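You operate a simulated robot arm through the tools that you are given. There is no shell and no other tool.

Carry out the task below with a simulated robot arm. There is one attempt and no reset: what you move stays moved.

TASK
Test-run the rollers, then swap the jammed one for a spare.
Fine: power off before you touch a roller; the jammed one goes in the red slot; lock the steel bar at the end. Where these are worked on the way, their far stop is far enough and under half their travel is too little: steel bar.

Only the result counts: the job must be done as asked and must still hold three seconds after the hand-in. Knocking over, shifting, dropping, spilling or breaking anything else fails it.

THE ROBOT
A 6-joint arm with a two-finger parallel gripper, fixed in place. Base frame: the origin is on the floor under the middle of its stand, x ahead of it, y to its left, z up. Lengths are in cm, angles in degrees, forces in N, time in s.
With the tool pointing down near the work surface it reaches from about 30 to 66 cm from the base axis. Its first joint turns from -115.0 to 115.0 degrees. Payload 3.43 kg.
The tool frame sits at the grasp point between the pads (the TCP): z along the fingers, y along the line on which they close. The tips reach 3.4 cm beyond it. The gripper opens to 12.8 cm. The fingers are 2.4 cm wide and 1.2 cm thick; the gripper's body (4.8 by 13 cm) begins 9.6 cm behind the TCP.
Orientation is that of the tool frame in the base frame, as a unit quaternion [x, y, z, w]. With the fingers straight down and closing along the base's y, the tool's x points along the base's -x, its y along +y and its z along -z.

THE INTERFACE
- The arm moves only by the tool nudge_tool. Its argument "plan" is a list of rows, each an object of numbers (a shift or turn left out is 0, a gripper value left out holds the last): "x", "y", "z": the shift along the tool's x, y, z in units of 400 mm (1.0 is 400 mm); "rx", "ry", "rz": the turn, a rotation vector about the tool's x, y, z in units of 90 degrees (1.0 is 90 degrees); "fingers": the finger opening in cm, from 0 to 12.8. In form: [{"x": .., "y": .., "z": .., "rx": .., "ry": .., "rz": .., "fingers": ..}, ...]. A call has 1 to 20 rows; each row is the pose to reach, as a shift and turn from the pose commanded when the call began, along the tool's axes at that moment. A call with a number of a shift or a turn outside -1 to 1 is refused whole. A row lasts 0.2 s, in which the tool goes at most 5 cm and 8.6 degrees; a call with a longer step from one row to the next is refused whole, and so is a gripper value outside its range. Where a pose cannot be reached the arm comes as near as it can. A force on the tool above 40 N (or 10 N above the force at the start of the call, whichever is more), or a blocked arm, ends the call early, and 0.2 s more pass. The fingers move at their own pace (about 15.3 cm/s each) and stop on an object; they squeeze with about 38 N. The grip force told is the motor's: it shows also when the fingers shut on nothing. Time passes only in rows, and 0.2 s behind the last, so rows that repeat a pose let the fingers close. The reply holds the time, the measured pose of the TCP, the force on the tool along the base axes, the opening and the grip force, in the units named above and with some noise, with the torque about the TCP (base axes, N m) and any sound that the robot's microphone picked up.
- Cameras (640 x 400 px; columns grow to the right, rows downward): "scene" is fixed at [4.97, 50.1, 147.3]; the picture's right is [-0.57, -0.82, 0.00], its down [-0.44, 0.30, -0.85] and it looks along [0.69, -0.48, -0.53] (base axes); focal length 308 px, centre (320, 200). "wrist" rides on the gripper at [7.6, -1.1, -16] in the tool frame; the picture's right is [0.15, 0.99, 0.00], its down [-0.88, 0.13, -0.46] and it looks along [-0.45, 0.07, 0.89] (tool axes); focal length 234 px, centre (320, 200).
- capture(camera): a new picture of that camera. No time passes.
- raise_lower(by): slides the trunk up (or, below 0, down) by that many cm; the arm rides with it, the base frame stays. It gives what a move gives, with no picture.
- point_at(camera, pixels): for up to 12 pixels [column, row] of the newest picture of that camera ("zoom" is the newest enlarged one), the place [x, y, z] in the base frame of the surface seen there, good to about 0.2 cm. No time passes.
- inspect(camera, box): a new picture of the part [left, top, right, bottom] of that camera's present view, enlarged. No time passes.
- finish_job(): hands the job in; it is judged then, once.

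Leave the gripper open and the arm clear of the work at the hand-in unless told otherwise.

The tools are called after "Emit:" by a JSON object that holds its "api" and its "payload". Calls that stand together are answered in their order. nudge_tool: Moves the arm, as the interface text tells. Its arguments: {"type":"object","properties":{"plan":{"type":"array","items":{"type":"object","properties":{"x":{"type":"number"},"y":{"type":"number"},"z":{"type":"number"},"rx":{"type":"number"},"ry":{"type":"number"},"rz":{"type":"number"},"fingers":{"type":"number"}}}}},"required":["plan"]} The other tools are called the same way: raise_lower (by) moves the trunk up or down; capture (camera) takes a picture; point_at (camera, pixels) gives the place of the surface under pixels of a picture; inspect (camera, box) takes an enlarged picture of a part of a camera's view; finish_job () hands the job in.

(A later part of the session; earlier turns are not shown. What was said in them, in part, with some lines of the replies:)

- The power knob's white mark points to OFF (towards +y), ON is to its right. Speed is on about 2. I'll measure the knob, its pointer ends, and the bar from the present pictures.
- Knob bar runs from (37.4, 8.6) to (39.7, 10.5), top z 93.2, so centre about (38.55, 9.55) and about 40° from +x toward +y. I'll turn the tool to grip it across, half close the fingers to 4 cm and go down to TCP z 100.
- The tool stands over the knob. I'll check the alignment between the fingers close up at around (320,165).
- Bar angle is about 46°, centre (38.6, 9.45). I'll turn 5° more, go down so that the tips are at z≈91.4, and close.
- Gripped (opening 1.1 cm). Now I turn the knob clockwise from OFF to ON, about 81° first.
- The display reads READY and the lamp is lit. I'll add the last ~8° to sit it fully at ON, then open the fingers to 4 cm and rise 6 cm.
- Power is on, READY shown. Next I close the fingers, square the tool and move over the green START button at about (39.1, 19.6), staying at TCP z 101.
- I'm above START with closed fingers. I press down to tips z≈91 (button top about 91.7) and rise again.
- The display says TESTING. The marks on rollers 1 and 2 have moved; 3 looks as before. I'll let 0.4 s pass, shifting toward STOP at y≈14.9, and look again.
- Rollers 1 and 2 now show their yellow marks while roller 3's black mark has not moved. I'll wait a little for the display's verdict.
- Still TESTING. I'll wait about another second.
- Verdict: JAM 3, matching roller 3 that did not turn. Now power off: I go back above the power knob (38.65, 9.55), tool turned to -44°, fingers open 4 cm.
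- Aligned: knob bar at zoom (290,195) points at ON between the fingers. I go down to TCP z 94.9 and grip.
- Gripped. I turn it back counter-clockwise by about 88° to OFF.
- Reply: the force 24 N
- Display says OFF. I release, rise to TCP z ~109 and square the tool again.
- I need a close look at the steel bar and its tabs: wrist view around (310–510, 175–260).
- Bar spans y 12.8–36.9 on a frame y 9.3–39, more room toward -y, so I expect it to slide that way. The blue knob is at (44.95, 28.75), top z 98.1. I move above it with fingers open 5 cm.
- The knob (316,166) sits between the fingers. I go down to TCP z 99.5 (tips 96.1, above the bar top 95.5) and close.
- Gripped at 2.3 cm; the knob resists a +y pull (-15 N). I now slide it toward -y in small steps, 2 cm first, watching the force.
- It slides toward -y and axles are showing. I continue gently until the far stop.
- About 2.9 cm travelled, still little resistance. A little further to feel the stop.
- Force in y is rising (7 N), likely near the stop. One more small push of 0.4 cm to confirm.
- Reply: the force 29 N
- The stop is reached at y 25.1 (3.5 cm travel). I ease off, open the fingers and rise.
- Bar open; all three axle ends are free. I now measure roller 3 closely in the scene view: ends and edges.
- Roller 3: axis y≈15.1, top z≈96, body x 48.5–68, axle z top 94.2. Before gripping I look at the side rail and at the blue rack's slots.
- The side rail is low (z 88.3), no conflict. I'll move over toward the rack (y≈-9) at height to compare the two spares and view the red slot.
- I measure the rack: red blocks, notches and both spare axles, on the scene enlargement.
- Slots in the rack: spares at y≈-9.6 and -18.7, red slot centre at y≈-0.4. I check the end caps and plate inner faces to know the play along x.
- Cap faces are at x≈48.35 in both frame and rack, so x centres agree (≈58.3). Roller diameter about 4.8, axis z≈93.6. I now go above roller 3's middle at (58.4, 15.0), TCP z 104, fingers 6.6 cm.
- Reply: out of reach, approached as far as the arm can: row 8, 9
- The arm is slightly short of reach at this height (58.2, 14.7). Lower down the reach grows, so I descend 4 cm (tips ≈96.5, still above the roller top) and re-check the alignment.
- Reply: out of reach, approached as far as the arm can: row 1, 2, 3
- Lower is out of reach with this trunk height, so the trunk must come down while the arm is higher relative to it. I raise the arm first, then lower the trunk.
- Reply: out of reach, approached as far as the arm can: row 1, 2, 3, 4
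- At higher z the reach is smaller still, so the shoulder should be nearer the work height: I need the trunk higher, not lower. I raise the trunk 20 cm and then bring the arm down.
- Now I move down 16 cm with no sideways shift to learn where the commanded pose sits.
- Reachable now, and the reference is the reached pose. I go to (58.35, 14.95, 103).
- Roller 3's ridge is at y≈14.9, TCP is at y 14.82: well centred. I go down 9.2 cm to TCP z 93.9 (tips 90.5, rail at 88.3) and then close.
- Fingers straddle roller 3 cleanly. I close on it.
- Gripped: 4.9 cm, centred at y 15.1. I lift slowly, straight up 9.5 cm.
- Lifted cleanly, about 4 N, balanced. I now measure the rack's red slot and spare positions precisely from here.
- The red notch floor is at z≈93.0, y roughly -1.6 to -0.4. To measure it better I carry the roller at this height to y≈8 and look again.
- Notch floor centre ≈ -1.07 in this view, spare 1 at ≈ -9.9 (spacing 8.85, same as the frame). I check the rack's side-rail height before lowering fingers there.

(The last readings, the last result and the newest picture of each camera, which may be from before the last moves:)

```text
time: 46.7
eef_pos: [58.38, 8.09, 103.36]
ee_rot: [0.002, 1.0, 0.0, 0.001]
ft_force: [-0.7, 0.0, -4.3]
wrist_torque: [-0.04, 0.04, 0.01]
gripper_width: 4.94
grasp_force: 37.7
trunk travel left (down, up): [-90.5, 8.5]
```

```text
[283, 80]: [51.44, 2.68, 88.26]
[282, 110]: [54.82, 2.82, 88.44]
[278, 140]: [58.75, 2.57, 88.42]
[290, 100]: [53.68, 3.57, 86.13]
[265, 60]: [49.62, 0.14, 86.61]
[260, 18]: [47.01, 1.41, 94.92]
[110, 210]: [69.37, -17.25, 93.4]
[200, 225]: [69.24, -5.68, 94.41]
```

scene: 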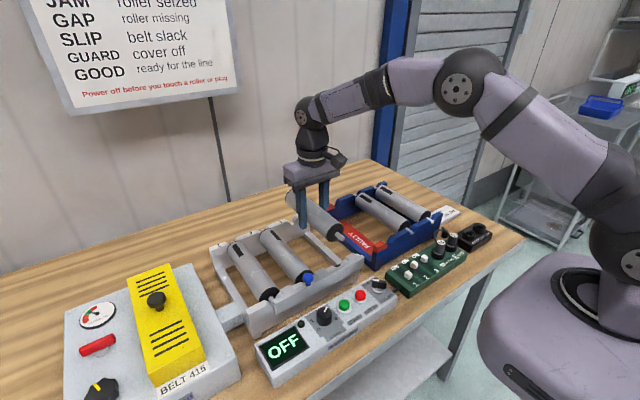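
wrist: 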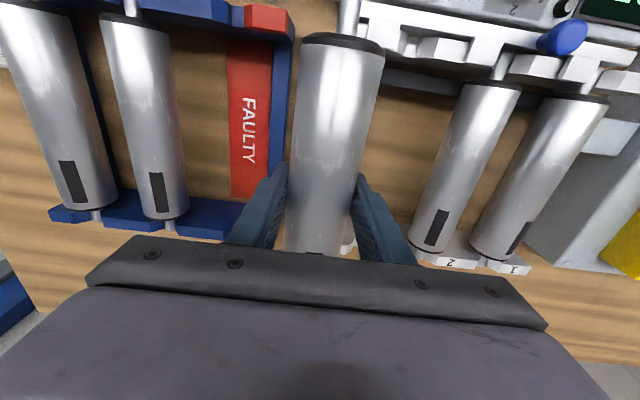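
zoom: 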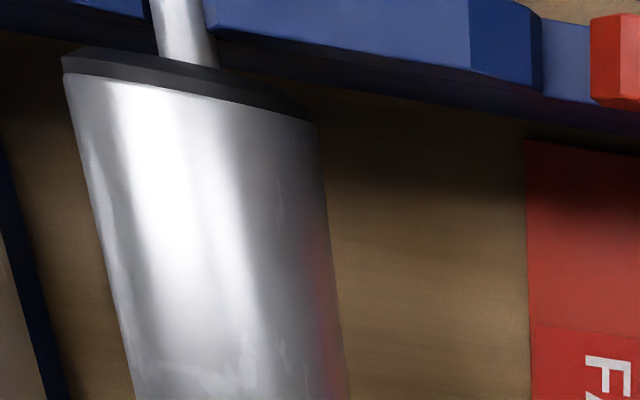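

Rail top is z 88.4, tips will be at about 90.2: fine. I carry the roller to y≈-0.95 at the same height.

Emit:
{"api": "nudge_tool", "payload": {"plan": [{"y": -0.06, "fingers": 0}, {"y": -0.12, "fingers": 0}, {"y": -0.18, "fingers": 0}, {"y": -0.226, "fingers": 0}, {"y": -0.226, "fingers": 0}]}}

Emit:
{"api": "capture", "payload": {"camera": "wrist"}}

Emit:
{"api": "inspect", "payload": {"camera": "scene", "box": [320, 170, 440, 270]}}

```text
time: 47.9
eef_pos: [58.58, -1.21, 103.22]
ee_rot: [0.002, 1.0, 0.0, 0.001]
ft_force: [0.1, 1.0, -3.8]
wrist_torque: [-0.01, 0.06, 0.02]
gripper_width: 4.95
grasp_force: 38.1
trunk travel left (down, up): [-90.5, 8.5]
```

```text
taken
```

wrist: 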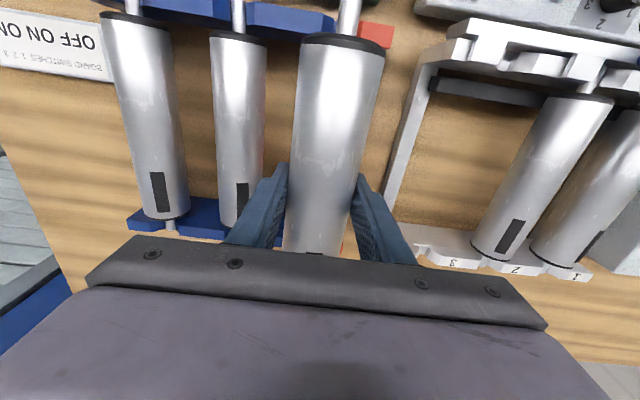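

```text
4.00 times, centred on (380, 220) of scene
```

zoom: 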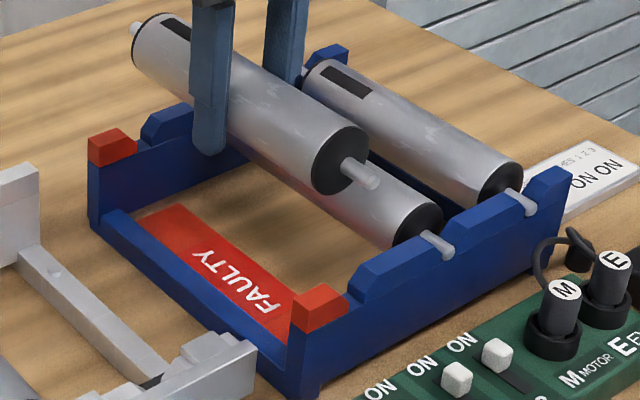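

I lower to TCP z≈97 (axle still above the rack's guides at z 94.9) and re-check the position.

Emit:
{"api": "nudge_tool", "payload": {"plan": [{"x": 0.004, "z": 0.05, "fingers": 0}, {"x": 0.004, "z": 0.1, "fingers": 0}, {"x": 0.004, "z": 0.15, "fingers": 0}, {"x": 0.004, "z": 0.15, "fingers": 0}]}}

Emit:
{"api": "capture", "payload": {"camera": "wrist"}}

Emit:
{"api": "inspect", "payload": {"camera": "wrist", "box": [280, 0, 420, 90]}}

Emit:
{"api": "inspect", "payload": {"camera": "scene", "box": [370, 210, 430, 260]}}

Emit:
{"api": "inspect", "payload": {"camera": "scene", "box": [320, 170, 400, 240]}}

```text
time: 48.9
eef_pos: [58.24, -1.07, 97.31]
ee_rot: [0.002, 1.0, 0.0, 0.0]
ft_force: [-1.1, 0.5, -5.1]
wrist_torque: [-0.02, 0.0, -0.03]
gripper_width: 4.92
grasp_force: 38.4
trunk travel left (down, up): [-90.5, 8.5]
```

```text
taken
```

wrist: 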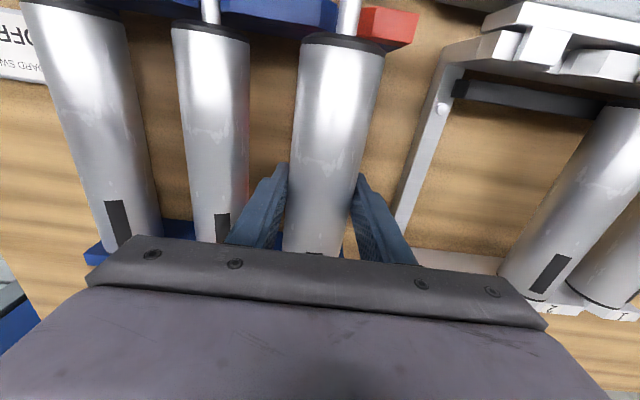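

```text
4.44 times, centred on (350, 45) of wrist
```

zoom: 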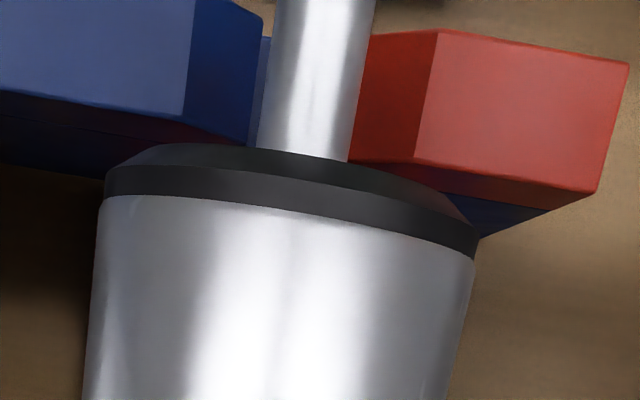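

```text
8.00 times, centred on (400, 235) of scene
```

zoom: 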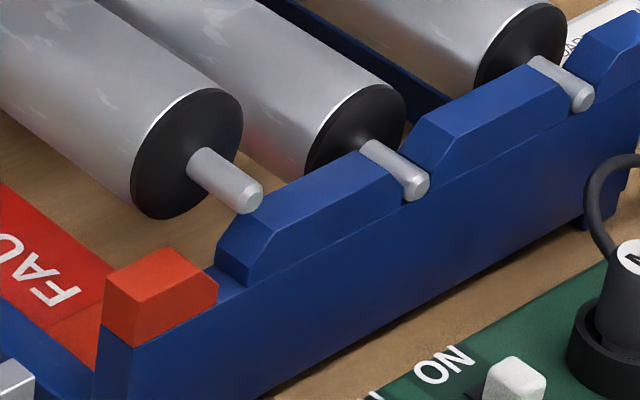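

```text
5.71 times, centred on (360, 205) of scene
```

zoom: 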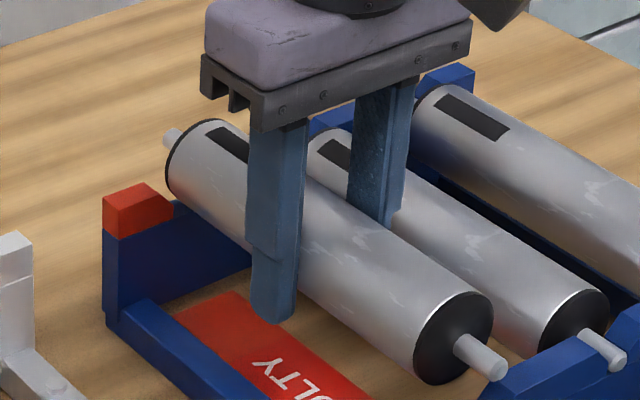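

The axle seems slightly too far toward the blue guide (-y). I compare with spare 1 in its own notch to find the right offset.

Emit:
{"api": "inspect", "payload": {"camera": "wrist", "box": [150, 0, 290, 90]}}

Emit:
{"api": "point_at", "payload": {"camera": "zoom", "pixels": [[230, 60], [250, 60], [265, 60], [280, 60], [210, 60], [320, 50], [200, 220], [260, 220], [320, 220], [380, 220], [150, 220], [420, 220]]}}

Emit:
{"api": "inspect", "payload": {"camera": "wrist", "box": [280, 0, 420, 90]}}

Emit:
{"api": "point_at", "payload": {"camera": "zoom", "pixels": [[260, 60], [262, 90], [255, 110], [250, 130], [272, 60], [320, 60], [365, 60], [375, 60], [380, 120], [240, 80], [200, 60], [500, 100]]}}

```text
4.44 times, centred on (220, 45) of wrist
```

zoom: 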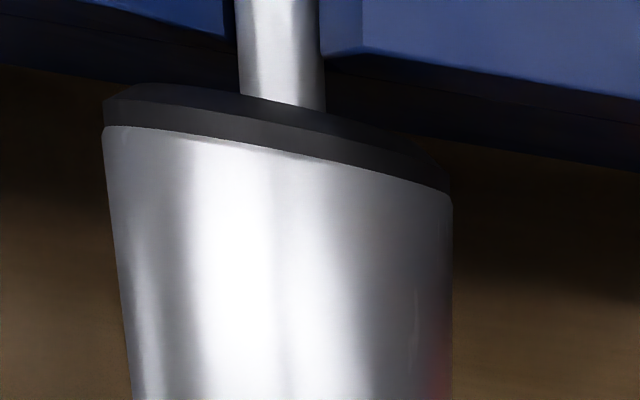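

```text
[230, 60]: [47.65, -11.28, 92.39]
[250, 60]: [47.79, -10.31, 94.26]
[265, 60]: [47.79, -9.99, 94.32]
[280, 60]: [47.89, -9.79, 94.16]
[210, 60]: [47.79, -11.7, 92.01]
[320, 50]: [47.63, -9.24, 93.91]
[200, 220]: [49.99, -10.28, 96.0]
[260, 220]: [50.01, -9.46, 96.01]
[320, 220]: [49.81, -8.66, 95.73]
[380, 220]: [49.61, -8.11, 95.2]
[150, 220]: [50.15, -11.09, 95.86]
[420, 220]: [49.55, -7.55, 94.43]
```

```text
4.44 times, centred on (350, 45) of wrist
```

zoom: 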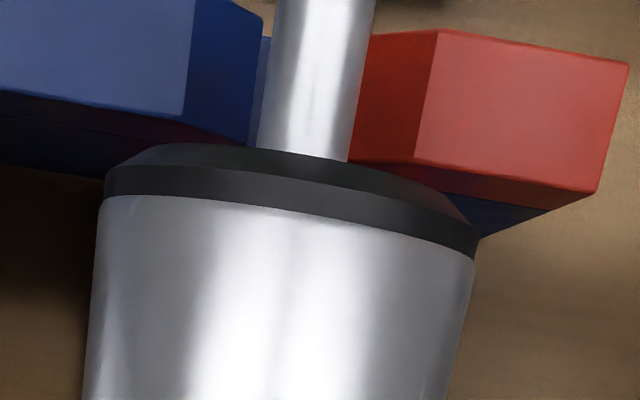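

```text
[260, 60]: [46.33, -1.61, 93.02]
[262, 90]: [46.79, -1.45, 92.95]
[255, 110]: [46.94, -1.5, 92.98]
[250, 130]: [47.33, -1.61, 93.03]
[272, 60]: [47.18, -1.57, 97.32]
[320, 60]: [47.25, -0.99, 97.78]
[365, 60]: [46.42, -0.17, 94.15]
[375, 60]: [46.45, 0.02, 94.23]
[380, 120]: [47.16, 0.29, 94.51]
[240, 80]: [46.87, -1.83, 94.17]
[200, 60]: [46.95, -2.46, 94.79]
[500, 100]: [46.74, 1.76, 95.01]
```

Axle centre ≈ -1.0 and notch centre ≈ -0.98, so it is aligned. I lower slowly to TCP z≈93.8.

Emit:
{"api": "nudge_tool", "payload": {"plan": [{"y": 0.001, "z": 0.02, "fingers": 0}, {"y": 0.001, "z": 0.04, "fingers": 0}, {"y": 0.001, "z": 0.06, "fingers": 0}, {"y": 0.001, "z": 0.075, "fingers": 0}, {"y": 0.001, "z": 0.085, "fingers": 0}, {"y": 0.001, "z": 0.088, "fingers": 0}]}}

Emit:
{"api": "inspect", "payload": {"camera": "scene", "box": [370, 210, 430, 260]}}

Emit:
{"api": "inspect", "payload": {"camera": "scene", "box": [320, 170, 400, 240]}}

Emit:
{"api": "inspect", "payload": {"camera": "wrist", "box": [280, 0, 420, 90]}}

```text
time: 50.3
eef_pos: [58.17, -1.08, 93.71]
ee_rot: [0.002, 1.0, 0.0, 0.001]
ft_force: [-0.3, 0.3, -4.2]
wrist_torque: [-0.01, 0.0, 0.01]
gripper_width: 4.9
grasp_force: 38.0
trunk travel left (down, up): [-90.5, 8.5]
```

```text
8.00 times, centred on (400, 235) of scene
```

zoom: 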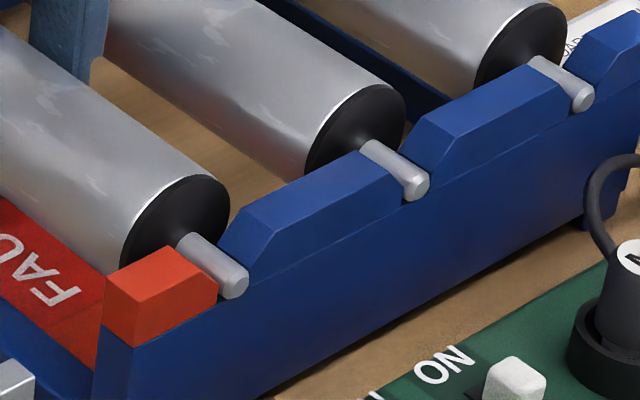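

```text
5.71 times, centred on (360, 205) of scene
```

zoom: 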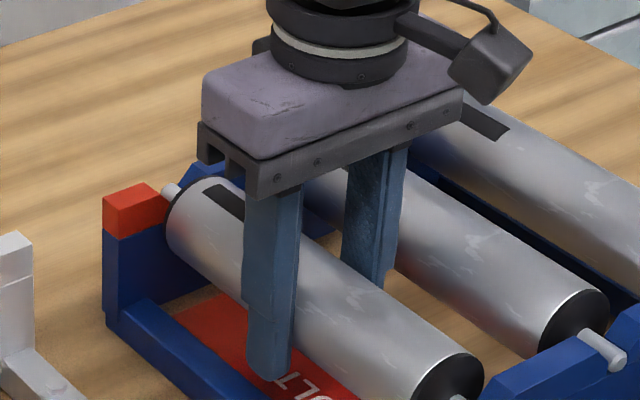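

```text
4.44 times, centred on (350, 45) of wrist
```

zoom: 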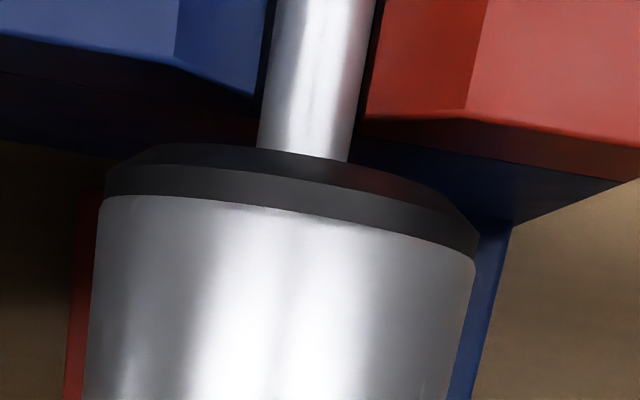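

The axle sits in the red notch at both ends, still carried by the fingers. I lower by small steps until it rests.

Emit:
{"api": "nudge_tool", "payload": {"plan": [{"z": 0.0025, "fingers": 0}, {"z": 0.005, "fingers": 0}]}}

```text
time: 50.9
eef_pos: [58.27, -1.01, 93.71]
ee_rot: [0.001, 1.0, 0.0, 0.002]
ft_force: [-0.5, 3.1, 9.6]
wrist_torque: [0.0, 1.09, -0.09]
gripper_width: 4.92
grasp_force: 37.8
trunk travel left (down, up): [-90.5, 8.5]
```

It rests (force now +9.6 N upward). I open the fingers to 6.6 cm.

Emit:
{"api": "nudge_tool", "payload": {"plan": [{"z": 0.0, "fingers": 5.6}, {"z": 0.0, "fingers": 6.6}, {"z": 0.0, "fingers": 6.6}]}}

Emit:
{"api": "inspect", "payload": {"camera": "scene", "box": [320, 170, 440, 270]}}

```text
time: 51.7
eef_pos: [58.18, -1.23, 93.54]
ee_rot: [0.001, 1.0, 0.0, 0.0]
ft_force: [-0.6, -0.4, -0.3]
wrist_torque: [0.0, 0.01, -0.01]
gripper_width: 6.61
grasp_force: 0.0
trunk travel left (down, up): [-90.5, 8.5]
```

```text
4.00 times, centred on (380, 220) of scene
```

zoom: 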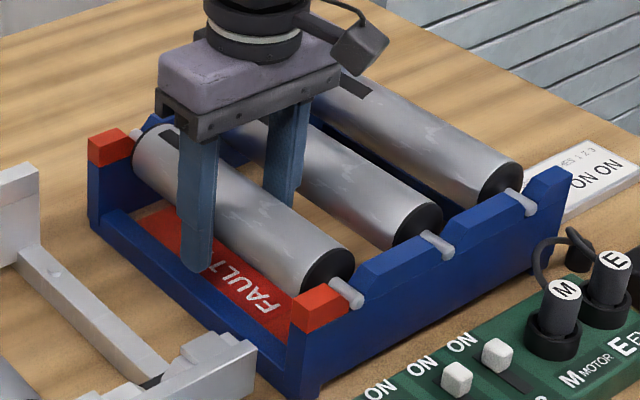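

The jammed roller lies in the red slot. I rise 9.5 cm straight up, then shift to spare 1 at y≈-9.9.

Emit:
{"api": "nudge_tool", "payload": {"plan": [{"z": -0.06, "fingers": 6.6}, {"z": -0.12, "fingers": 6.6}, {"z": -0.18, "fingers": 6.6}, {"z": -0.2375, "fingers": 6.6}, {"y": -0.07, "z": -0.2375, "fingers": 6.6}, {"y": -0.15, "z": -0.2375, "fingers": 6.6}, {"y": -0.217, "z": -0.2375, "fingers": 6.6}, {"y": -0.217, "z": -0.2375, "fingers": 6.6}]}}

Emit:
{"api": "capture", "payload": {"camera": "wrist"}}

Emit:
{"api": "inspect", "payload": {"camera": "scene", "box": [310, 170, 450, 270]}}

```text
time: 53.5
eef_pos: [58.17, -9.67, 103.41]
ee_rot: [0.001, 1.0, 0.0, 0.001]
ft_force: [-0.1, -0.2, -0.3]
wrist_torque: [0.02, -0.01, -0.01]
gripper_width: 6.6
grasp_force: 0.0
trunk travel left (down, up): [-90.5, 8.5]
```

```text
taken
```

wrist: 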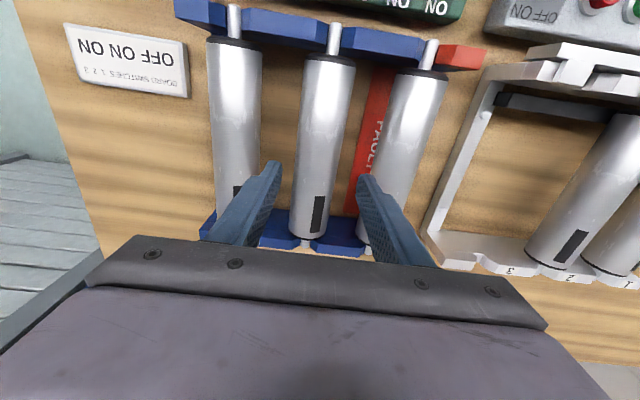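

```text
4.00 times, centred on (380, 220) of scene
```

zoom: 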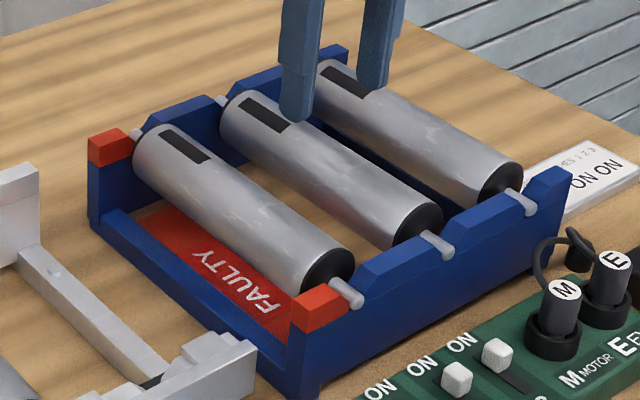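

Roller 3 sits well in the red slot. Now I check spare 1's centre line under the fingers.

Emit:
{"api": "inspect", "payload": {"camera": "wrist", "box": [260, 120, 400, 240]}}

Emit:
{"api": "point_at", "payload": {"camera": "zoom", "pixels": [[215, 150], [230, 150], [250, 150], [270, 150], [295, 150], [320, 150], [335, 150], [345, 150], [280, 200], [310, 200], [270, 40], [350, 40]]}}

```text
3.33 times, centred on (330, 180) of wrist
```

zoom: 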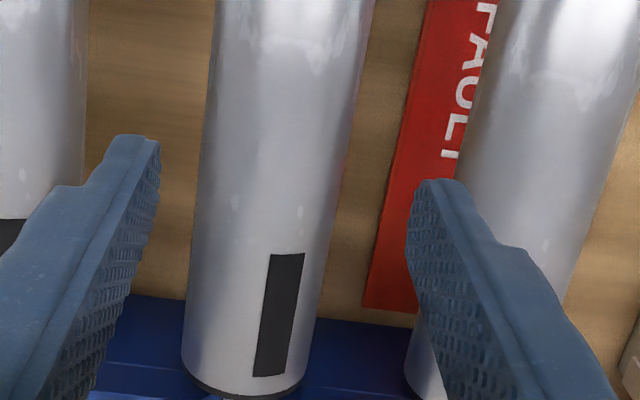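

```text
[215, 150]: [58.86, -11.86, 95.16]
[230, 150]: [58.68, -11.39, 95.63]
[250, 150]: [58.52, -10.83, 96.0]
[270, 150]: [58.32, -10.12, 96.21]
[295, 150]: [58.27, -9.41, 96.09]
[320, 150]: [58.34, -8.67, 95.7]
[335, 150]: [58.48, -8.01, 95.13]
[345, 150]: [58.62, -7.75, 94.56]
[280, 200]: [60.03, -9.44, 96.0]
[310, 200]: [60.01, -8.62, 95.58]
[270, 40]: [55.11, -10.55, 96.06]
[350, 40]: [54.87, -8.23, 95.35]
```

Spare 1's centre is y≈-9.97, about 0.2 cm to -y of the tool. I correct by that and go down to TCP z≈93.8.

Emit:
{"api": "nudge_tool", "payload": {"plan": [{"y": -0.005, "z": 0.0, "fingers": 6.6}, {"y": -0.005, "z": 0.06, "fingers": 6.6}, {"y": -0.005, "z": 0.12, "fingers": 6.6}, {"y": -0.005, "z": 0.18, "fingers": 6.6}, {"y": -0.005, "z": 0.24, "fingers": 6.6}, {"y": -0.005, "z": 0.24, "fingers": 6.6}]}}

Emit:
{"api": "inspect", "payload": {"camera": "scene", "box": [320, 170, 440, 270]}}

```text
time: 54.9
eef_pos: [58.22, -10.05, 93.37]
ee_rot: [0.002, 1.0, -0.001, 0.0]
ft_force: [-0.3, -0.3, -1.1]
wrist_torque: [0.03, -0.01, -0.02]
gripper_width: 6.59
grasp_force: 0.0
trunk travel left (down, up): [-90.5, 8.5]
```

```text
4.00 times, centred on (380, 220) of scene
```

zoom: 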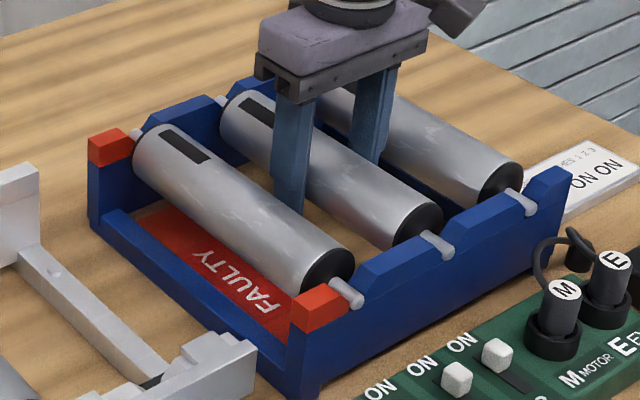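

Fingers straddle spare 1. I close on it.

Emit:
{"api": "nudge_tool", "payload": {"plan": [{"z": -0.005, "fingers": 5.2}, {"z": -0.005, "fingers": 0}, {"z": -0.005, "fingers": 0}, {"z": -0.005, "fingers": 0}]}}

```text
time: 55.9
eef_pos: [58.25, -10.04, 93.59]
ee_rot: [0.001, 1.0, 0.0, 0.001]
ft_force: [-0.9, -0.2, 0.9]
wrist_torque: [-0.04, -0.11, 0.08]
gripper_width: 4.93
grasp_force: 38.0
trunk travel left (down, up): [-90.5, 8.5]
```

Gripped (4.93 cm). I lift straight up 10 cm.

Emit:
{"api": "nudge_tool", "payload": {"plan": [{"z": -0.01, "fingers": 0}, {"z": -0.03, "fingers": 0}, {"z": -0.06, "fingers": 0}, {"z": -0.1, "fingers": 0}, {"z": -0.15, "fingers": 0}, {"z": -0.2, "fingers": 0}, {"z": -0.245, "fingers": 0}, {"z": -0.245, "fingers": 0}]}}

Emit:
{"api": "inspect", "payload": {"camera": "scene", "box": [310, 150, 450, 270]}}

```text
time: 57.7
eef_pos: [58.42, -9.88, 103.33]
ee_rot: [0.002, 1.0, 0.001, 0.001]
ft_force: [0.1, 0.4, -4.7]
wrist_torque: [-0.03, 0.04, 0.01]
gripper_width: 4.92
grasp_force: 37.5
trunk travel left (down, up): [-90.5, 8.5]
```

```text
3.33 times, centred on (380, 210) of scene
```

zoom: 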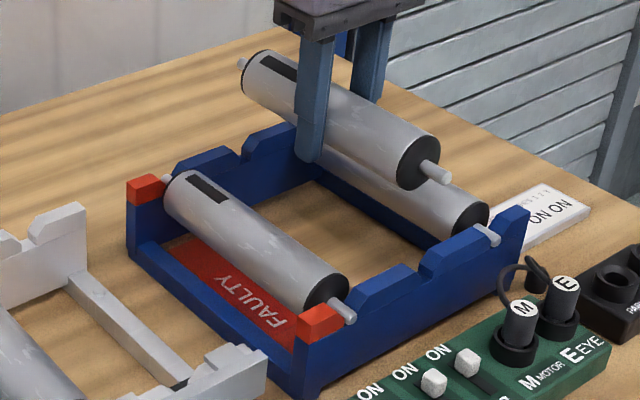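

Lifted. I carry it at this height toward the frame, stopping at y≈8 to measure frame notch 3.

Emit:
{"api": "nudge_tool", "payload": {"plan": [{"y": 0.08, "fingers": 0}, {"y": 0.17, "fingers": 0}, {"y": 0.26, "fingers": 0}, {"y": 0.35, "fingers": 0}, {"y": 0.45, "fingers": 0}, {"y": 0.45, "fingers": 0}]}}

Emit:
{"api": "capture", "payload": {"camera": "wrist"}}

Emit:
{"api": "inspect", "payload": {"camera": "wrist", "box": [380, 0, 500, 75]}}

```text
time: 59.1
eef_pos: [57.91, 7.76, 103.16]
ee_rot: [0.001, 1.0, 0.0, 0.001]
ft_force: [1.7, -0.3, -3.8]
wrist_torque: [0.05, 0.01, -0.02]
gripper_width: 4.91
grasp_force: 38.2
trunk travel left (down, up): [-90.5, 8.5]
```

```text
taken
```

wrist: 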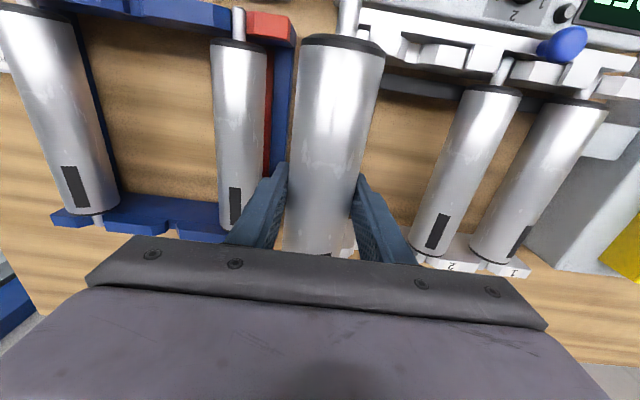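

```text
5.33 times, centred on (440, 38) of wrist
```

zoom: 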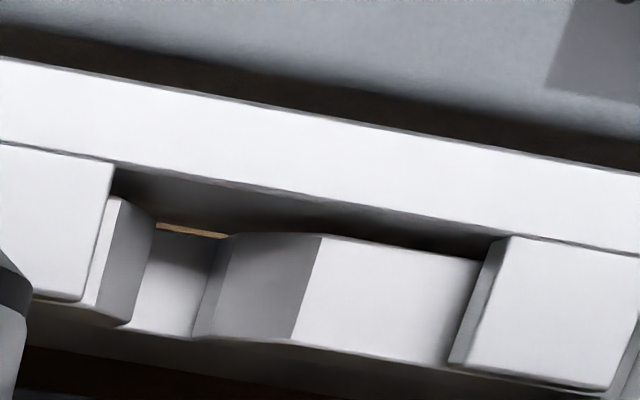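

Emit:
{"api": "point_at", "payload": {"camera": "zoom", "pixels": [[160, 250], [180, 260], [205, 260], [145, 310], [170, 310], [195, 310], [125, 260], [235, 270], [300, 290], [100, 260], [60, 220], [190, 330]]}}

```text
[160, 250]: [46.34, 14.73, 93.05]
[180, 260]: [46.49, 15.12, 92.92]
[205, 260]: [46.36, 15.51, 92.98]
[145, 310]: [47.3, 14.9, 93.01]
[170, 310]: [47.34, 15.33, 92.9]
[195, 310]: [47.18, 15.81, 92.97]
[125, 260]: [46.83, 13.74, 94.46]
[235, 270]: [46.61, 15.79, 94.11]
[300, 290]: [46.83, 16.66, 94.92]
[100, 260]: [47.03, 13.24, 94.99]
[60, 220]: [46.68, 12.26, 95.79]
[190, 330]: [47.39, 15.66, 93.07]
```

Frame notch 3: floor z 93, centre y≈15.05. I carry the spare over it at the same height and re-read the pose.

Emit:
{"api": "nudge_tool", "payload": {"plan": [{"y": 0.06, "fingers": 0}, {"y": 0.12, "fingers": 0}, {"y": 0.182, "fingers": 0}, {"y": 0.182, "fingers": 0}, {"y": 0.182, "fingers": 0}]}}

Emit:
{"api": "nudge_tool", "payload": {"plan": [{"z": 0.05, "fingers": 0}, {"z": 0.1, "fingers": 0}, {"z": 0.15, "fingers": 0}, {"z": 0.15, "fingers": 0}]}}

Emit:
{"api": "capture", "payload": {"camera": "wrist"}}

Emit:
{"api": "inspect", "payload": {"camera": "wrist", "box": [280, 0, 420, 90]}}

Emit:
{"api": "inspect", "payload": {"camera": "scene", "box": [310, 210, 390, 280]}}

```text
time: 60.3
eef_pos: [58.39, 15.3, 103.05]
ee_rot: [0.003, 1.0, 0.0, 0.0]
ft_force: [0.6, 0.3, -4.0]
wrist_torque: [-0.03, 0.0, -0.01]
gripper_width: 4.93
grasp_force: 38.1
trunk travel left (down, up): [-90.5, 8.5]
```

```text
time: 61.3
eef_pos: [58.24, 15.24, 97.38]
ee_rot: [0.002, 1.0, 0.0, 0.001]
ft_force: [-0.2, 0.3, -4.1]
wrist_torque: [0.01, -0.01, -0.02]
gripper_width: 4.92
grasp_force: 38.0
trunk travel left (down, up): [-90.5, 8.5]
```

```text
taken
```

wrist: 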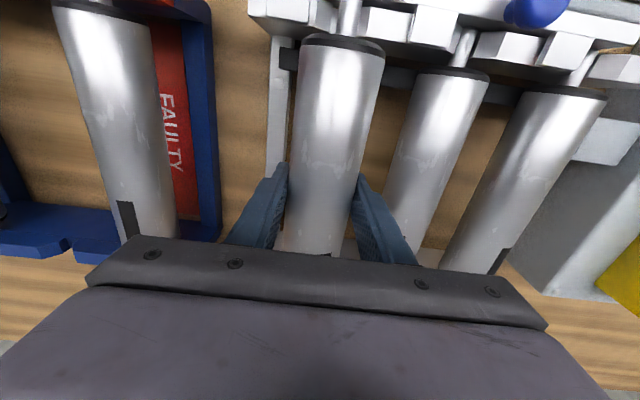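

```text
4.44 times, centred on (350, 45) of wrist
```

zoom: 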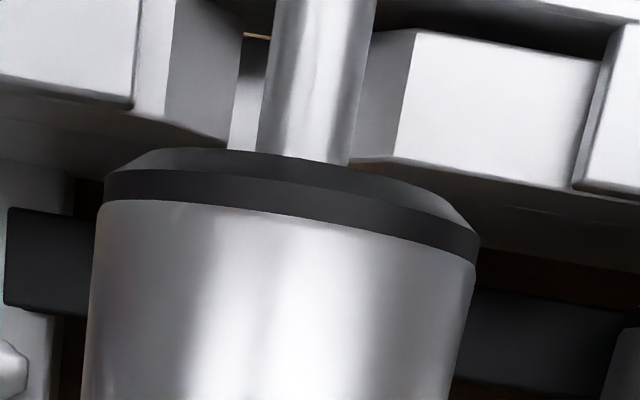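

```text
5.71 times, centred on (350, 245) of scene
```

zoom: 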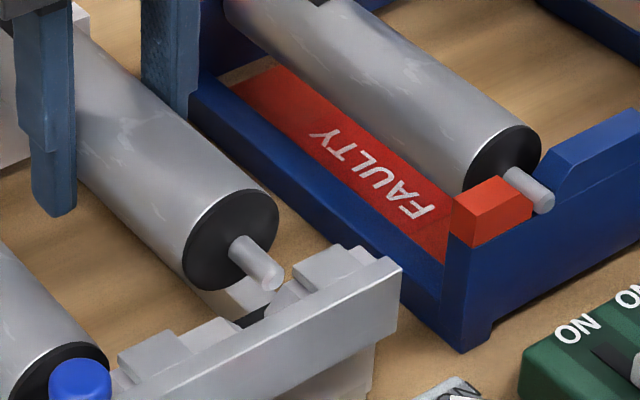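

Compared with the rack view, the axle is about 0.2 cm too far to +y here (more floor visible at zoom (240,120)). I shift -0.18 cm and lower slowly.

Emit:
{"api": "nudge_tool", "payload": {"plan": [{"y": -0.0045, "fingers": 0}, {"y": -0.0045, "z": 0.02, "fingers": 0}, {"y": -0.0045, "z": 0.04, "fingers": 0}, {"y": -0.0045, "z": 0.06, "fingers": 0}, {"y": -0.0045, "z": 0.075, "fingers": 0}, {"y": -0.0045, "z": 0.085, "fingers": 0}]}}

Emit:
{"api": "inspect", "payload": {"camera": "scene", "box": [310, 210, 390, 280]}}

Emit:
{"api": "inspect", "payload": {"camera": "wrist", "box": [280, 0, 420, 90]}}

Emit:
{"api": "inspect", "payload": {"camera": "scene", "box": [280, 190, 360, 260]}}

```text
time: 62.7
eef_pos: [58.13, 15.1, 94.08]
ee_rot: [0.002, 1.0, 0.0, 0.0]
ft_force: [-0.3, 1.2, -4.0]
wrist_torque: [0.03, 0.01, 0.0]
gripper_width: 4.95
grasp_force: 37.3
trunk travel left (down, up): [-90.5, 8.5]
```

```text
5.71 times, centred on (350, 245) of scene
```

zoom: 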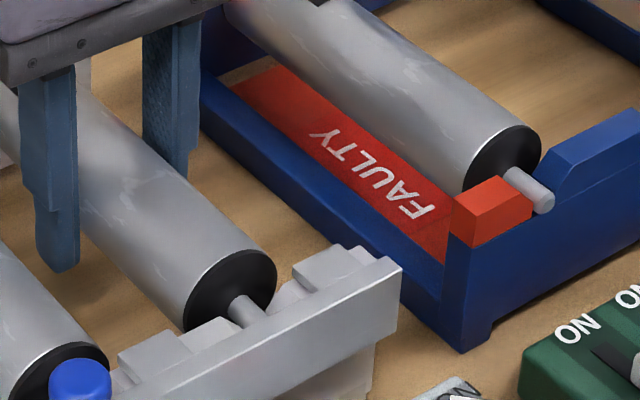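

```text
4.44 times, centred on (350, 45) of wrist
```

zoom: 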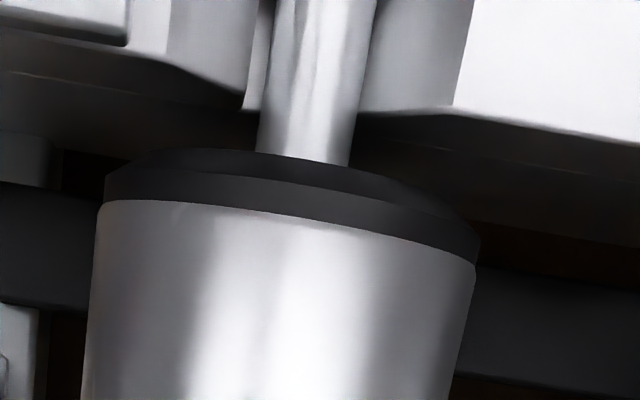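

```text
5.71 times, centred on (320, 225) of scene
```

zoom: 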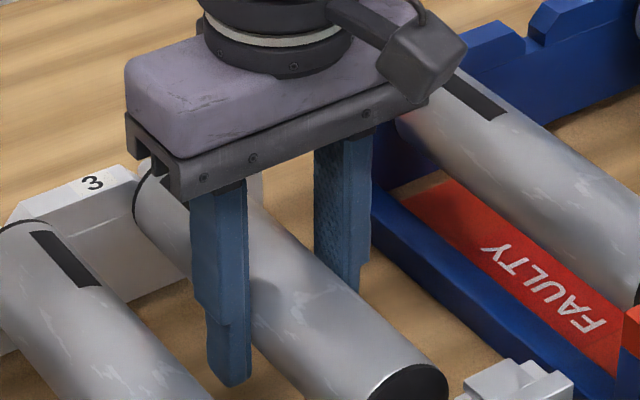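

The axle is entering the notch, slightly to the +y side still. I shift another 0.06 cm and lower by small steps until it rests.

Emit:
{"api": "nudge_tool", "payload": {"plan": [{"y": -0.0015, "z": 0.004, "fingers": 0}, {"y": -0.0015, "z": 0.008, "fingers": 0}, {"y": -0.0015, "z": 0.01, "fingers": 0}]}}

Emit:
{"api": "inspect", "payload": {"camera": "wrist", "box": [280, 0, 420, 90]}}

```text
time: 63.5
eef_pos: [58.26, 14.88, 93.55]
ee_rot: [0.001, 1.0, 0.0, 0.001]
ft_force: [0.0, -0.7, -4.0]
wrist_torque: [0.03, 0.02, 0.0]
gripper_width: 4.9
grasp_force: 38.0
trunk travel left (down, up): [-90.5, 8.5]
```

```text
4.44 times, centred on (350, 45) of wrist
```

zoom: 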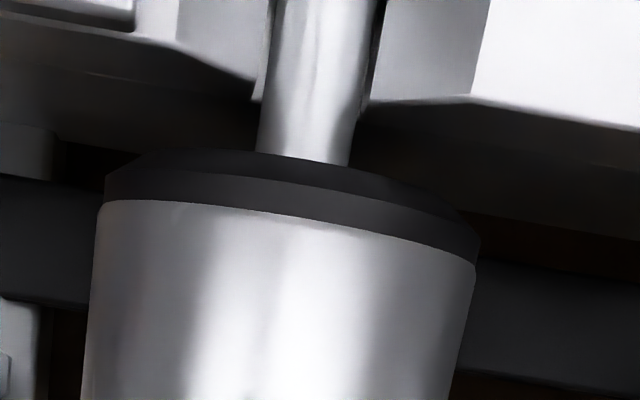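

It is in the notch on both sides but still hanging. I lower in 0.1 cm steps until contact.

Emit:
{"api": "nudge_tool", "payload": {"plan": [{"z": 0.0025, "fingers": 0}, {"z": 0.005, "fingers": 0}]}}

```text
time: 64.1
eef_pos: [58.34, 15.07, 93.52]
ee_rot: [0.002, 1.0, 0.001, 0.003]
ft_force: [2.4, -1.6, 8.3]
wrist_torque: [-0.02, 1.09, 0.09]
gripper_width: 4.93
grasp_force: 37.6
trunk travel left (down, up): [-90.5, 8.5]
```

It rests (+8 N). I open the fingers to 6.6 cm and look.

Emit:
{"api": "nudge_tool", "payload": {"plan": [{"z": 0.0, "fingers": 5.6}, {"z": 0.0, "fingers": 6.6}, {"z": 0.0, "fingers": 6.6}]}}

Emit:
{"api": "inspect", "payload": {"camera": "scene", "box": [270, 195, 390, 290]}}

```text
time: 64.9
eef_pos: [58.29, 15.07, 93.39]
ee_rot: [0.001, 1.0, 0.0, 0.001]
ft_force: [0.4, 0.0, -0.8]
wrist_torque: [0.03, 0.02, 0.03]
gripper_width: 6.62
grasp_force: 0.2
trunk travel left (down, up): [-90.5, 8.5]
```

```text
4.21 times, centred on (330, 242) of scene
```

zoom: 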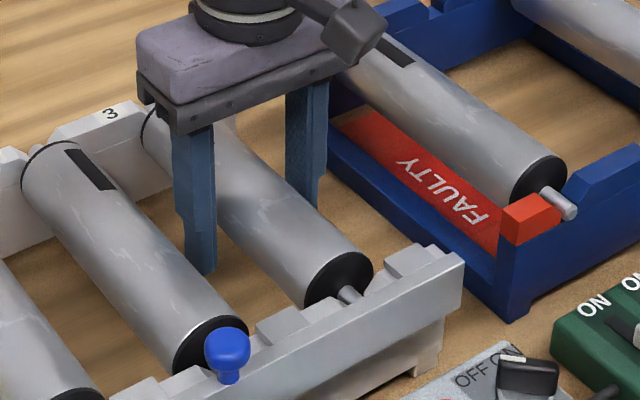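

The spare sits in frame position 3. I rise straight up 12 cm and view it all.

Emit:
{"api": "nudge_tool", "payload": {"plan": [{"z": -0.06, "fingers": 6.6}, {"z": -0.12, "fingers": 6.6}, {"z": -0.18, "fingers": 6.6}, {"z": -0.24, "fingers": 6.6}, {"z": -0.3, "fingers": 6.6}, {"z": -0.3, "fingers": 6.6}]}}

Emit:
{"api": "capture", "payload": {"camera": "scene"}}

Emit:
{"api": "inspect", "payload": {"camera": "scene", "box": [205, 205, 365, 345]}}

Emit:
{"api": "capture", "payload": {"camera": "wrist"}}

```text
time: 66.3
eef_pos: [58.19, 15.09, 105.41]
ee_rot: [0.002, 1.0, 0.0, 0.002]
ft_force: [0.0, 0.4, -0.3]
wrist_torque: [-0.02, 0.03, 0.02]
gripper_width: 6.61
grasp_force: 0.1
trunk travel left (down, up): [-90.5, 8.5]
```

```text
taken
```

scene: 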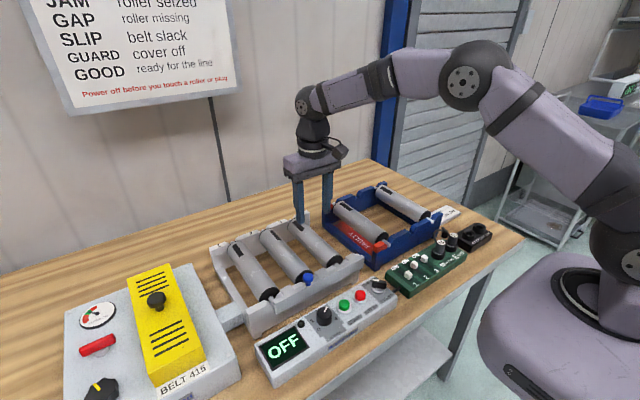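

```text
2.86 times, centred on (285, 275) of scene
```

zoom: 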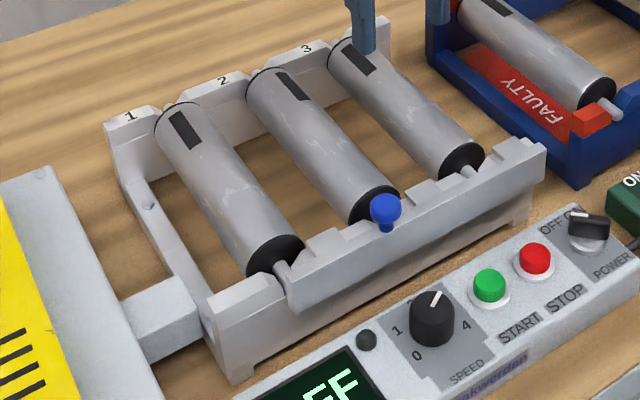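

```text
taken
```

wrist: 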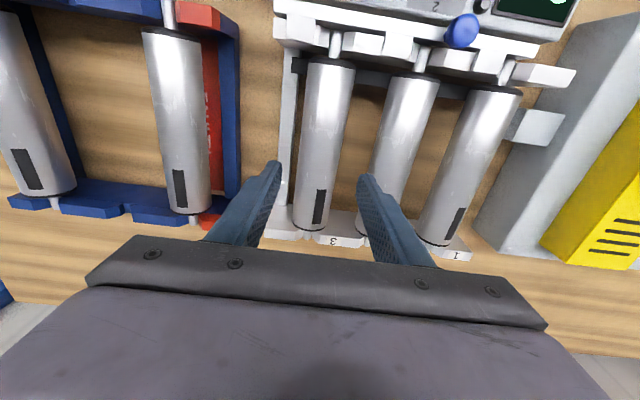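

All three rollers are seated. Now I go above the blue knob at (44.95, 25.1), fingers 5 cm, to lock the bar.

Emit:
{"api": "nudge_tool", "payload": {"plan": [{"x": 0.0828, "y": 0.0625, "fingers": 5}, {"x": 0.1655, "y": 0.125, "fingers": 5}, {"x": 0.2483, "y": 0.1875, "fingers": 5}, {"x": 0.331, "y": 0.25, "fingers": 5}, {"x": 0.331, "y": 0.25, "fingers": 5}]}}

Emit:
{"api": "capture", "payload": {"camera": "wrist"}}

Emit:
{"api": "inspect", "payload": {"camera": "wrist", "box": [250, 120, 410, 240]}}

Emit:
{"api": "point_at", "payload": {"camera": "wrist", "pixels": [[316, 160], [319, 163], [322, 166]]}}

```text
time: 67.5
eef_pos: [45.06, 25.18, 105.37]
ee_rot: [0.001, 1.0, 0.0, 0.001]
ft_force: [-1.1, 0.2, -0.3]
wrist_torque: [-0.01, 0.0, 0.0]
gripper_width: 5.0
grasp_force: 0.1
trunk travel left (down, up): [-90.5, 8.5]
```

```text
taken
```

wrist: 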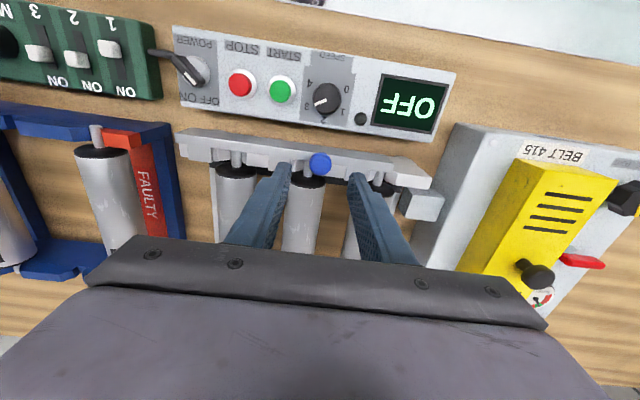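

```text
3.33 times, centred on (330, 180) of wrist
```

zoom: 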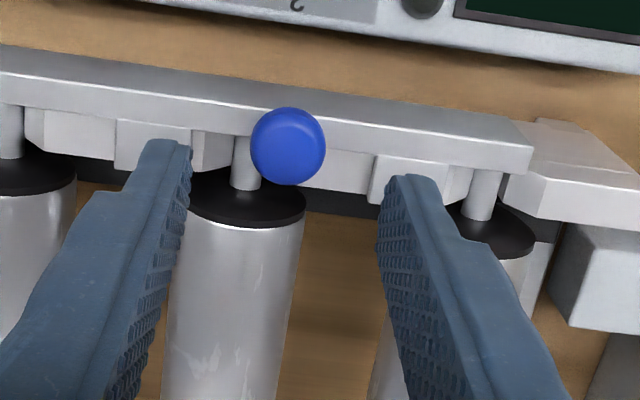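

```text
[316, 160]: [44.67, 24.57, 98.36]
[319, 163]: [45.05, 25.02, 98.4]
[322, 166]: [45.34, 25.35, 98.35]
```

Knob is centred between the fingers. I go down to TCP z≈99.5 and grip it.

Emit:
{"api": "nudge_tool", "payload": {"plan": [{"z": 0.05, "fingers": 5}, {"z": 0.1, "fingers": 5}, {"z": 0.146, "fingers": 5}, {"z": 0.146, "fingers": 5}, {"z": 0.146, "fingers": 0}, {"z": 0.146, "fingers": 0}, {"z": 0.146, "fingers": 0}]}}

```text
time: 69.1
eef_pos: [45.18, 25.04, 99.68]
ee_rot: [0.002, 1.0, 0.0, 0.002]
ft_force: [-1.3, 8.1, -1.2]
wrist_torque: [0.28, -0.48, 0.03]
gripper_width: 2.29
grasp_force: 44.5
trunk travel left (down, up): [-90.5, 8.5]
```

Gripped. I slide the bar back toward +y: 3 cm in small steps first, watching the force.

Emit:
{"api": "nudge_tool", "payload": {"plan": [{"y": 0.0075, "fingers": 0}, {"y": 0.0175, "fingers": 0}, {"y": 0.0275, "fingers": 0}, {"y": 0.0375, "fingers": 0}, {"y": 0.0475, "fingers": 0}, {"y": 0.0575, "fingers": 0}, {"y": 0.0675, "fingers": 0}, {"y": 0.0775, "fingers": 0}]}}

Emit:
{"api": "inspect", "payload": {"camera": "scene", "box": [230, 210, 370, 330]}}

```text
time: 70.9
eef_pos: [45.15, 28.14, 99.65]
ee_rot: [0.002, 1.0, 0.002, 0.003]
ft_force: [10.2, 1.1, 23.2]
wrist_torque: [0.0, 0.47, -0.02]
gripper_width: 2.31
grasp_force: 45.6
trunk travel left (down, up): [-90.5, 8.5]
```

```text
3.33 times, centred on (300, 270) of scene
```

zoom: 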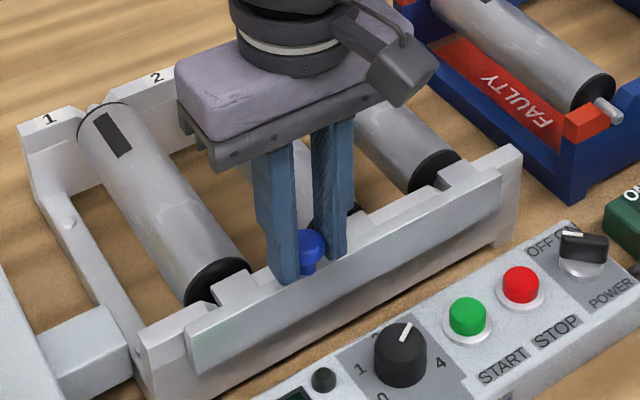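

At y 28.1; the bar started at about 28.5. I push the last bit to the closed stop in small steps.

Emit:
{"api": "nudge_tool", "payload": {"plan": [{"y": 0.005, "fingers": 0}, {"y": 0.01, "fingers": 0}, {"y": 0.015, "fingers": 0}]}}

Emit:
{"api": "inspect", "payload": {"camera": "scene", "box": [230, 210, 370, 330]}}

```text
time: 71.7
eef_pos: [45.08, 28.47, 99.72]
ee_rot: [0.001, 1.0, 0.0, 0.002]
ft_force: [12.7, -8.0, 15.3]
wrist_torque: [-0.23, -1.31, -0.02]
gripper_width: 2.31
grasp_force: 45.1
trunk travel left (down, up): [-90.5, 8.5]
```

```text
3.33 times, centred on (300, 270) of scene
```

zoom: 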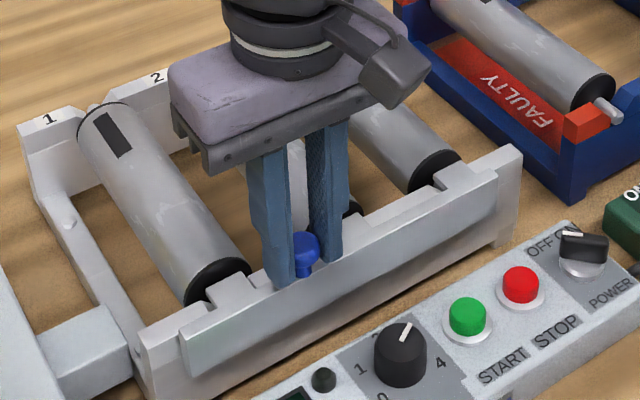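

Force y is -8 N, nearly at the stop. One more small push to confirm.

Emit:
{"api": "nudge_tool", "payload": {"plan": [{"y": 0.005, "fingers": 0}, {"y": 0.01, "fingers": 0}]}}

```text
time: 72.3
eef_pos: [45.06, 28.56, 99.66]
ee_rot: [0.001, 1.0, -0.002, 0.001]
ft_force: [16.0, -25.7, 16.3]
wrist_torque: [-0.58, -0.47, 0.0]
gripper_width: 2.3
grasp_force: 44.7
trunk travel left (down, up): [-90.5, 8.5]
```

The bar is at its closed stop (y 28.56, same as at the start, -26 N). I ease off slightly, open and rise.

Emit:
{"api": "nudge_tool", "payload": {"plan": [{"y": -0.004, "fingers": 0}, {"y": -0.004, "fingers": 3.5}, {"y": -0.004, "fingers": 5}, {"y": -0.004, "fingers": 5}, {"y": -0.004, "z": -0.08, "fingers": 5}, {"y": -0.004, "z": -0.18, "fingers": 5}, {"y": -0.004, "z": -0.28, "fingers": 5}, {"y": -0.004, "z": -0.36, "fingers": 5}]}}

Emit:
{"api": "capture", "payload": {"camera": "wrist"}}

Emit:
{"api": "inspect", "payload": {"camera": "scene", "box": [205, 205, 365, 345]}}

```text
time: 74.1
eef_pos: [44.89, 28.81, 114.0]
ee_rot: [0.003, 1.0, 0.0, 0.0]
ft_force: [0.3, -0.2, -0.1]
wrist_torque: [-0.01, 0.01, 0.0]
gripper_width: 5.03
grasp_force: 0.1
trunk travel left (down, up): [-90.5, 8.5]
```

```text
taken
```

wrist: 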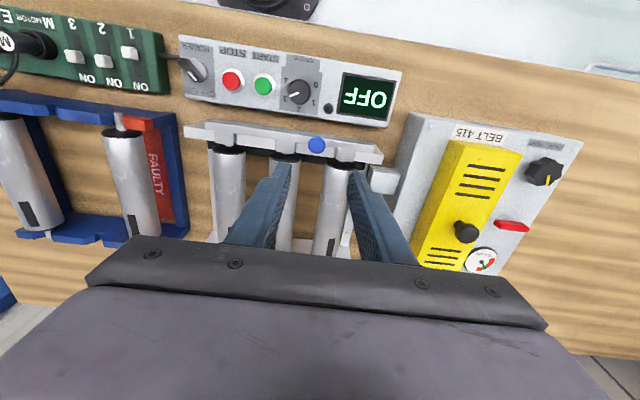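

```text
2.86 times, centred on (285, 275) of scene
```

zoom: 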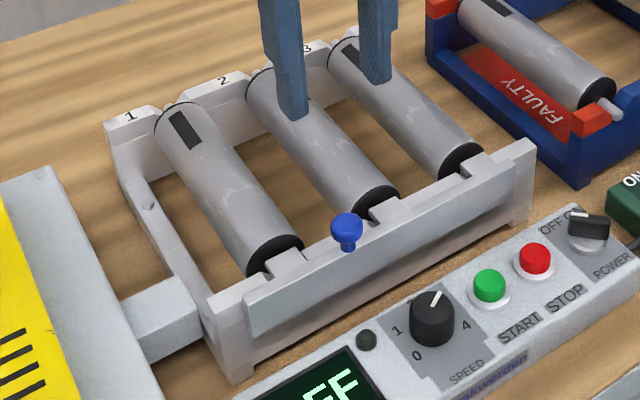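

The bar is back with its tabs over the axles as at the start. I open the gripper and move the arm clear, up and back.

Emit:
{"api": "nudge_tool", "payload": {"plan": [{"z": -0.1, "fingers": 5}, {"z": -0.2, "fingers": 8}, {"x": 0.05, "y": -0.08, "z": -0.25, "fingers": 12.8}, {"x": 0.1, "y": -0.16, "z": -0.3, "fingers": 12.8}, {"x": 0.15, "y": -0.25, "z": -0.3, "fingers": 12.8}, {"x": 0.15, "y": -0.35, "z": -0.3, "fingers": 12.8}, {"x": 0.15, "y": -0.45, "z": -0.3, "fingers": 12.8}, {"x": 0.15, "y": -0.45, "z": -0.3, "fingers": 12.8}]}}

Emit:
{"api": "capture", "payload": {"camera": "scene"}}

Emit:
{"api": "capture", "payload": {"camera": "wrist"}}

Emit:
{"api": "inspect", "payload": {"camera": "scene", "box": [200, 170, 500, 370]}}

Emit:
{"api": "inspect", "payload": {"camera": "scene", "box": [250, 225, 370, 335]}}

```text
time: 75.9
eef_pos: [39.06, 11.19, 125.73]
ee_rot: [0.001, 1.0, -0.001, 0.001]
ft_force: [0.2, 0.5, -0.6]
wrist_torque: [-0.04, 0.04, 0.0]
gripper_width: 12.79
grasp_force: 0.0
trunk travel left (down, up): [-90.5, 8.5]
```

```text
taken
```

scene: 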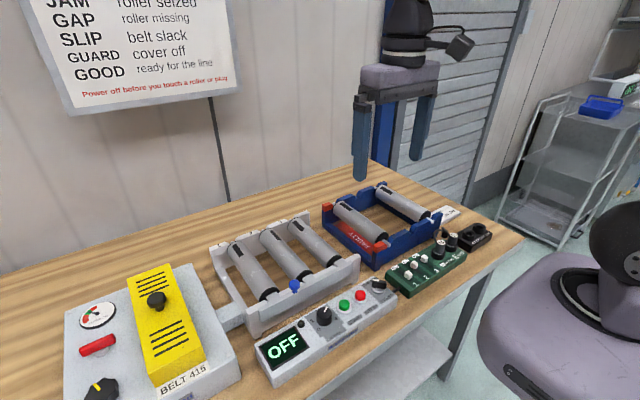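

```text
taken
```

wrist: 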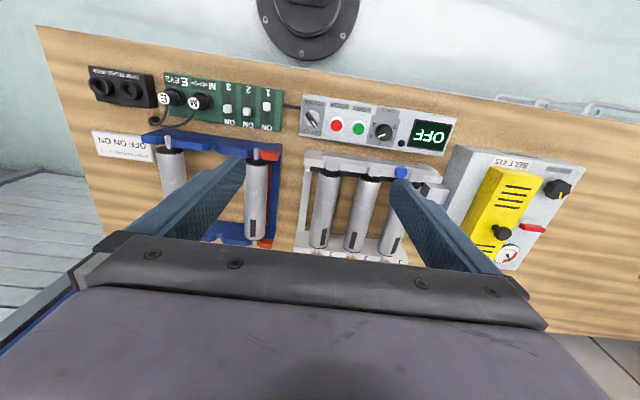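

```text
2.00 times, centred on (350, 270) of scene
```

zoom: 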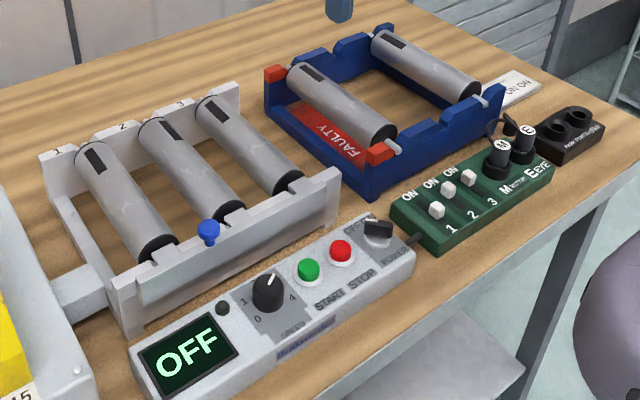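

```text
3.64 times, centred on (310, 280) of scene
```

zoom: 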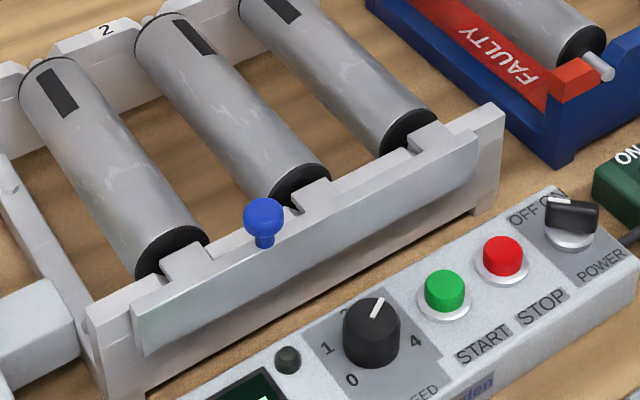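

All is in place. The jammed roller 3 lies in the red FAULTY slot and a spare sits in position 3. The steel bar is back at its closed stop, with the knob again at (294,285). The display reads OFF, the switches and plugs are untouched, and the arm is clear with its gripper open. I hand the job in.

Emit:
{"api": "finish_job", "payload": {}}

```text
The job is handed in.
```

I test-ran the rollers, swapped the jammed one for a spare and handed the job in; I haven't been told how it was judged.

- **Test run:** the display read JAM 3, and roller 3 was the one that stayed still while 1 and 2 turned.
- **Power:** I turned it off before touching any roller, and it is still off.
- **Swap:** the jammed roller is in the red FAULTY slot, and the spare from the middle of the blue rack is in position 3.
- **Steel bar:** I slid it to its far stop for the swap, then back to its closed stop. Its tabs cover the axles again, as they did at the start.

I did not run a second test with the spare in place, since the task didn't ask for one. The arm is clear of the work with the gripper open, and I saw nothing else moved or knocked over in the final pictures.
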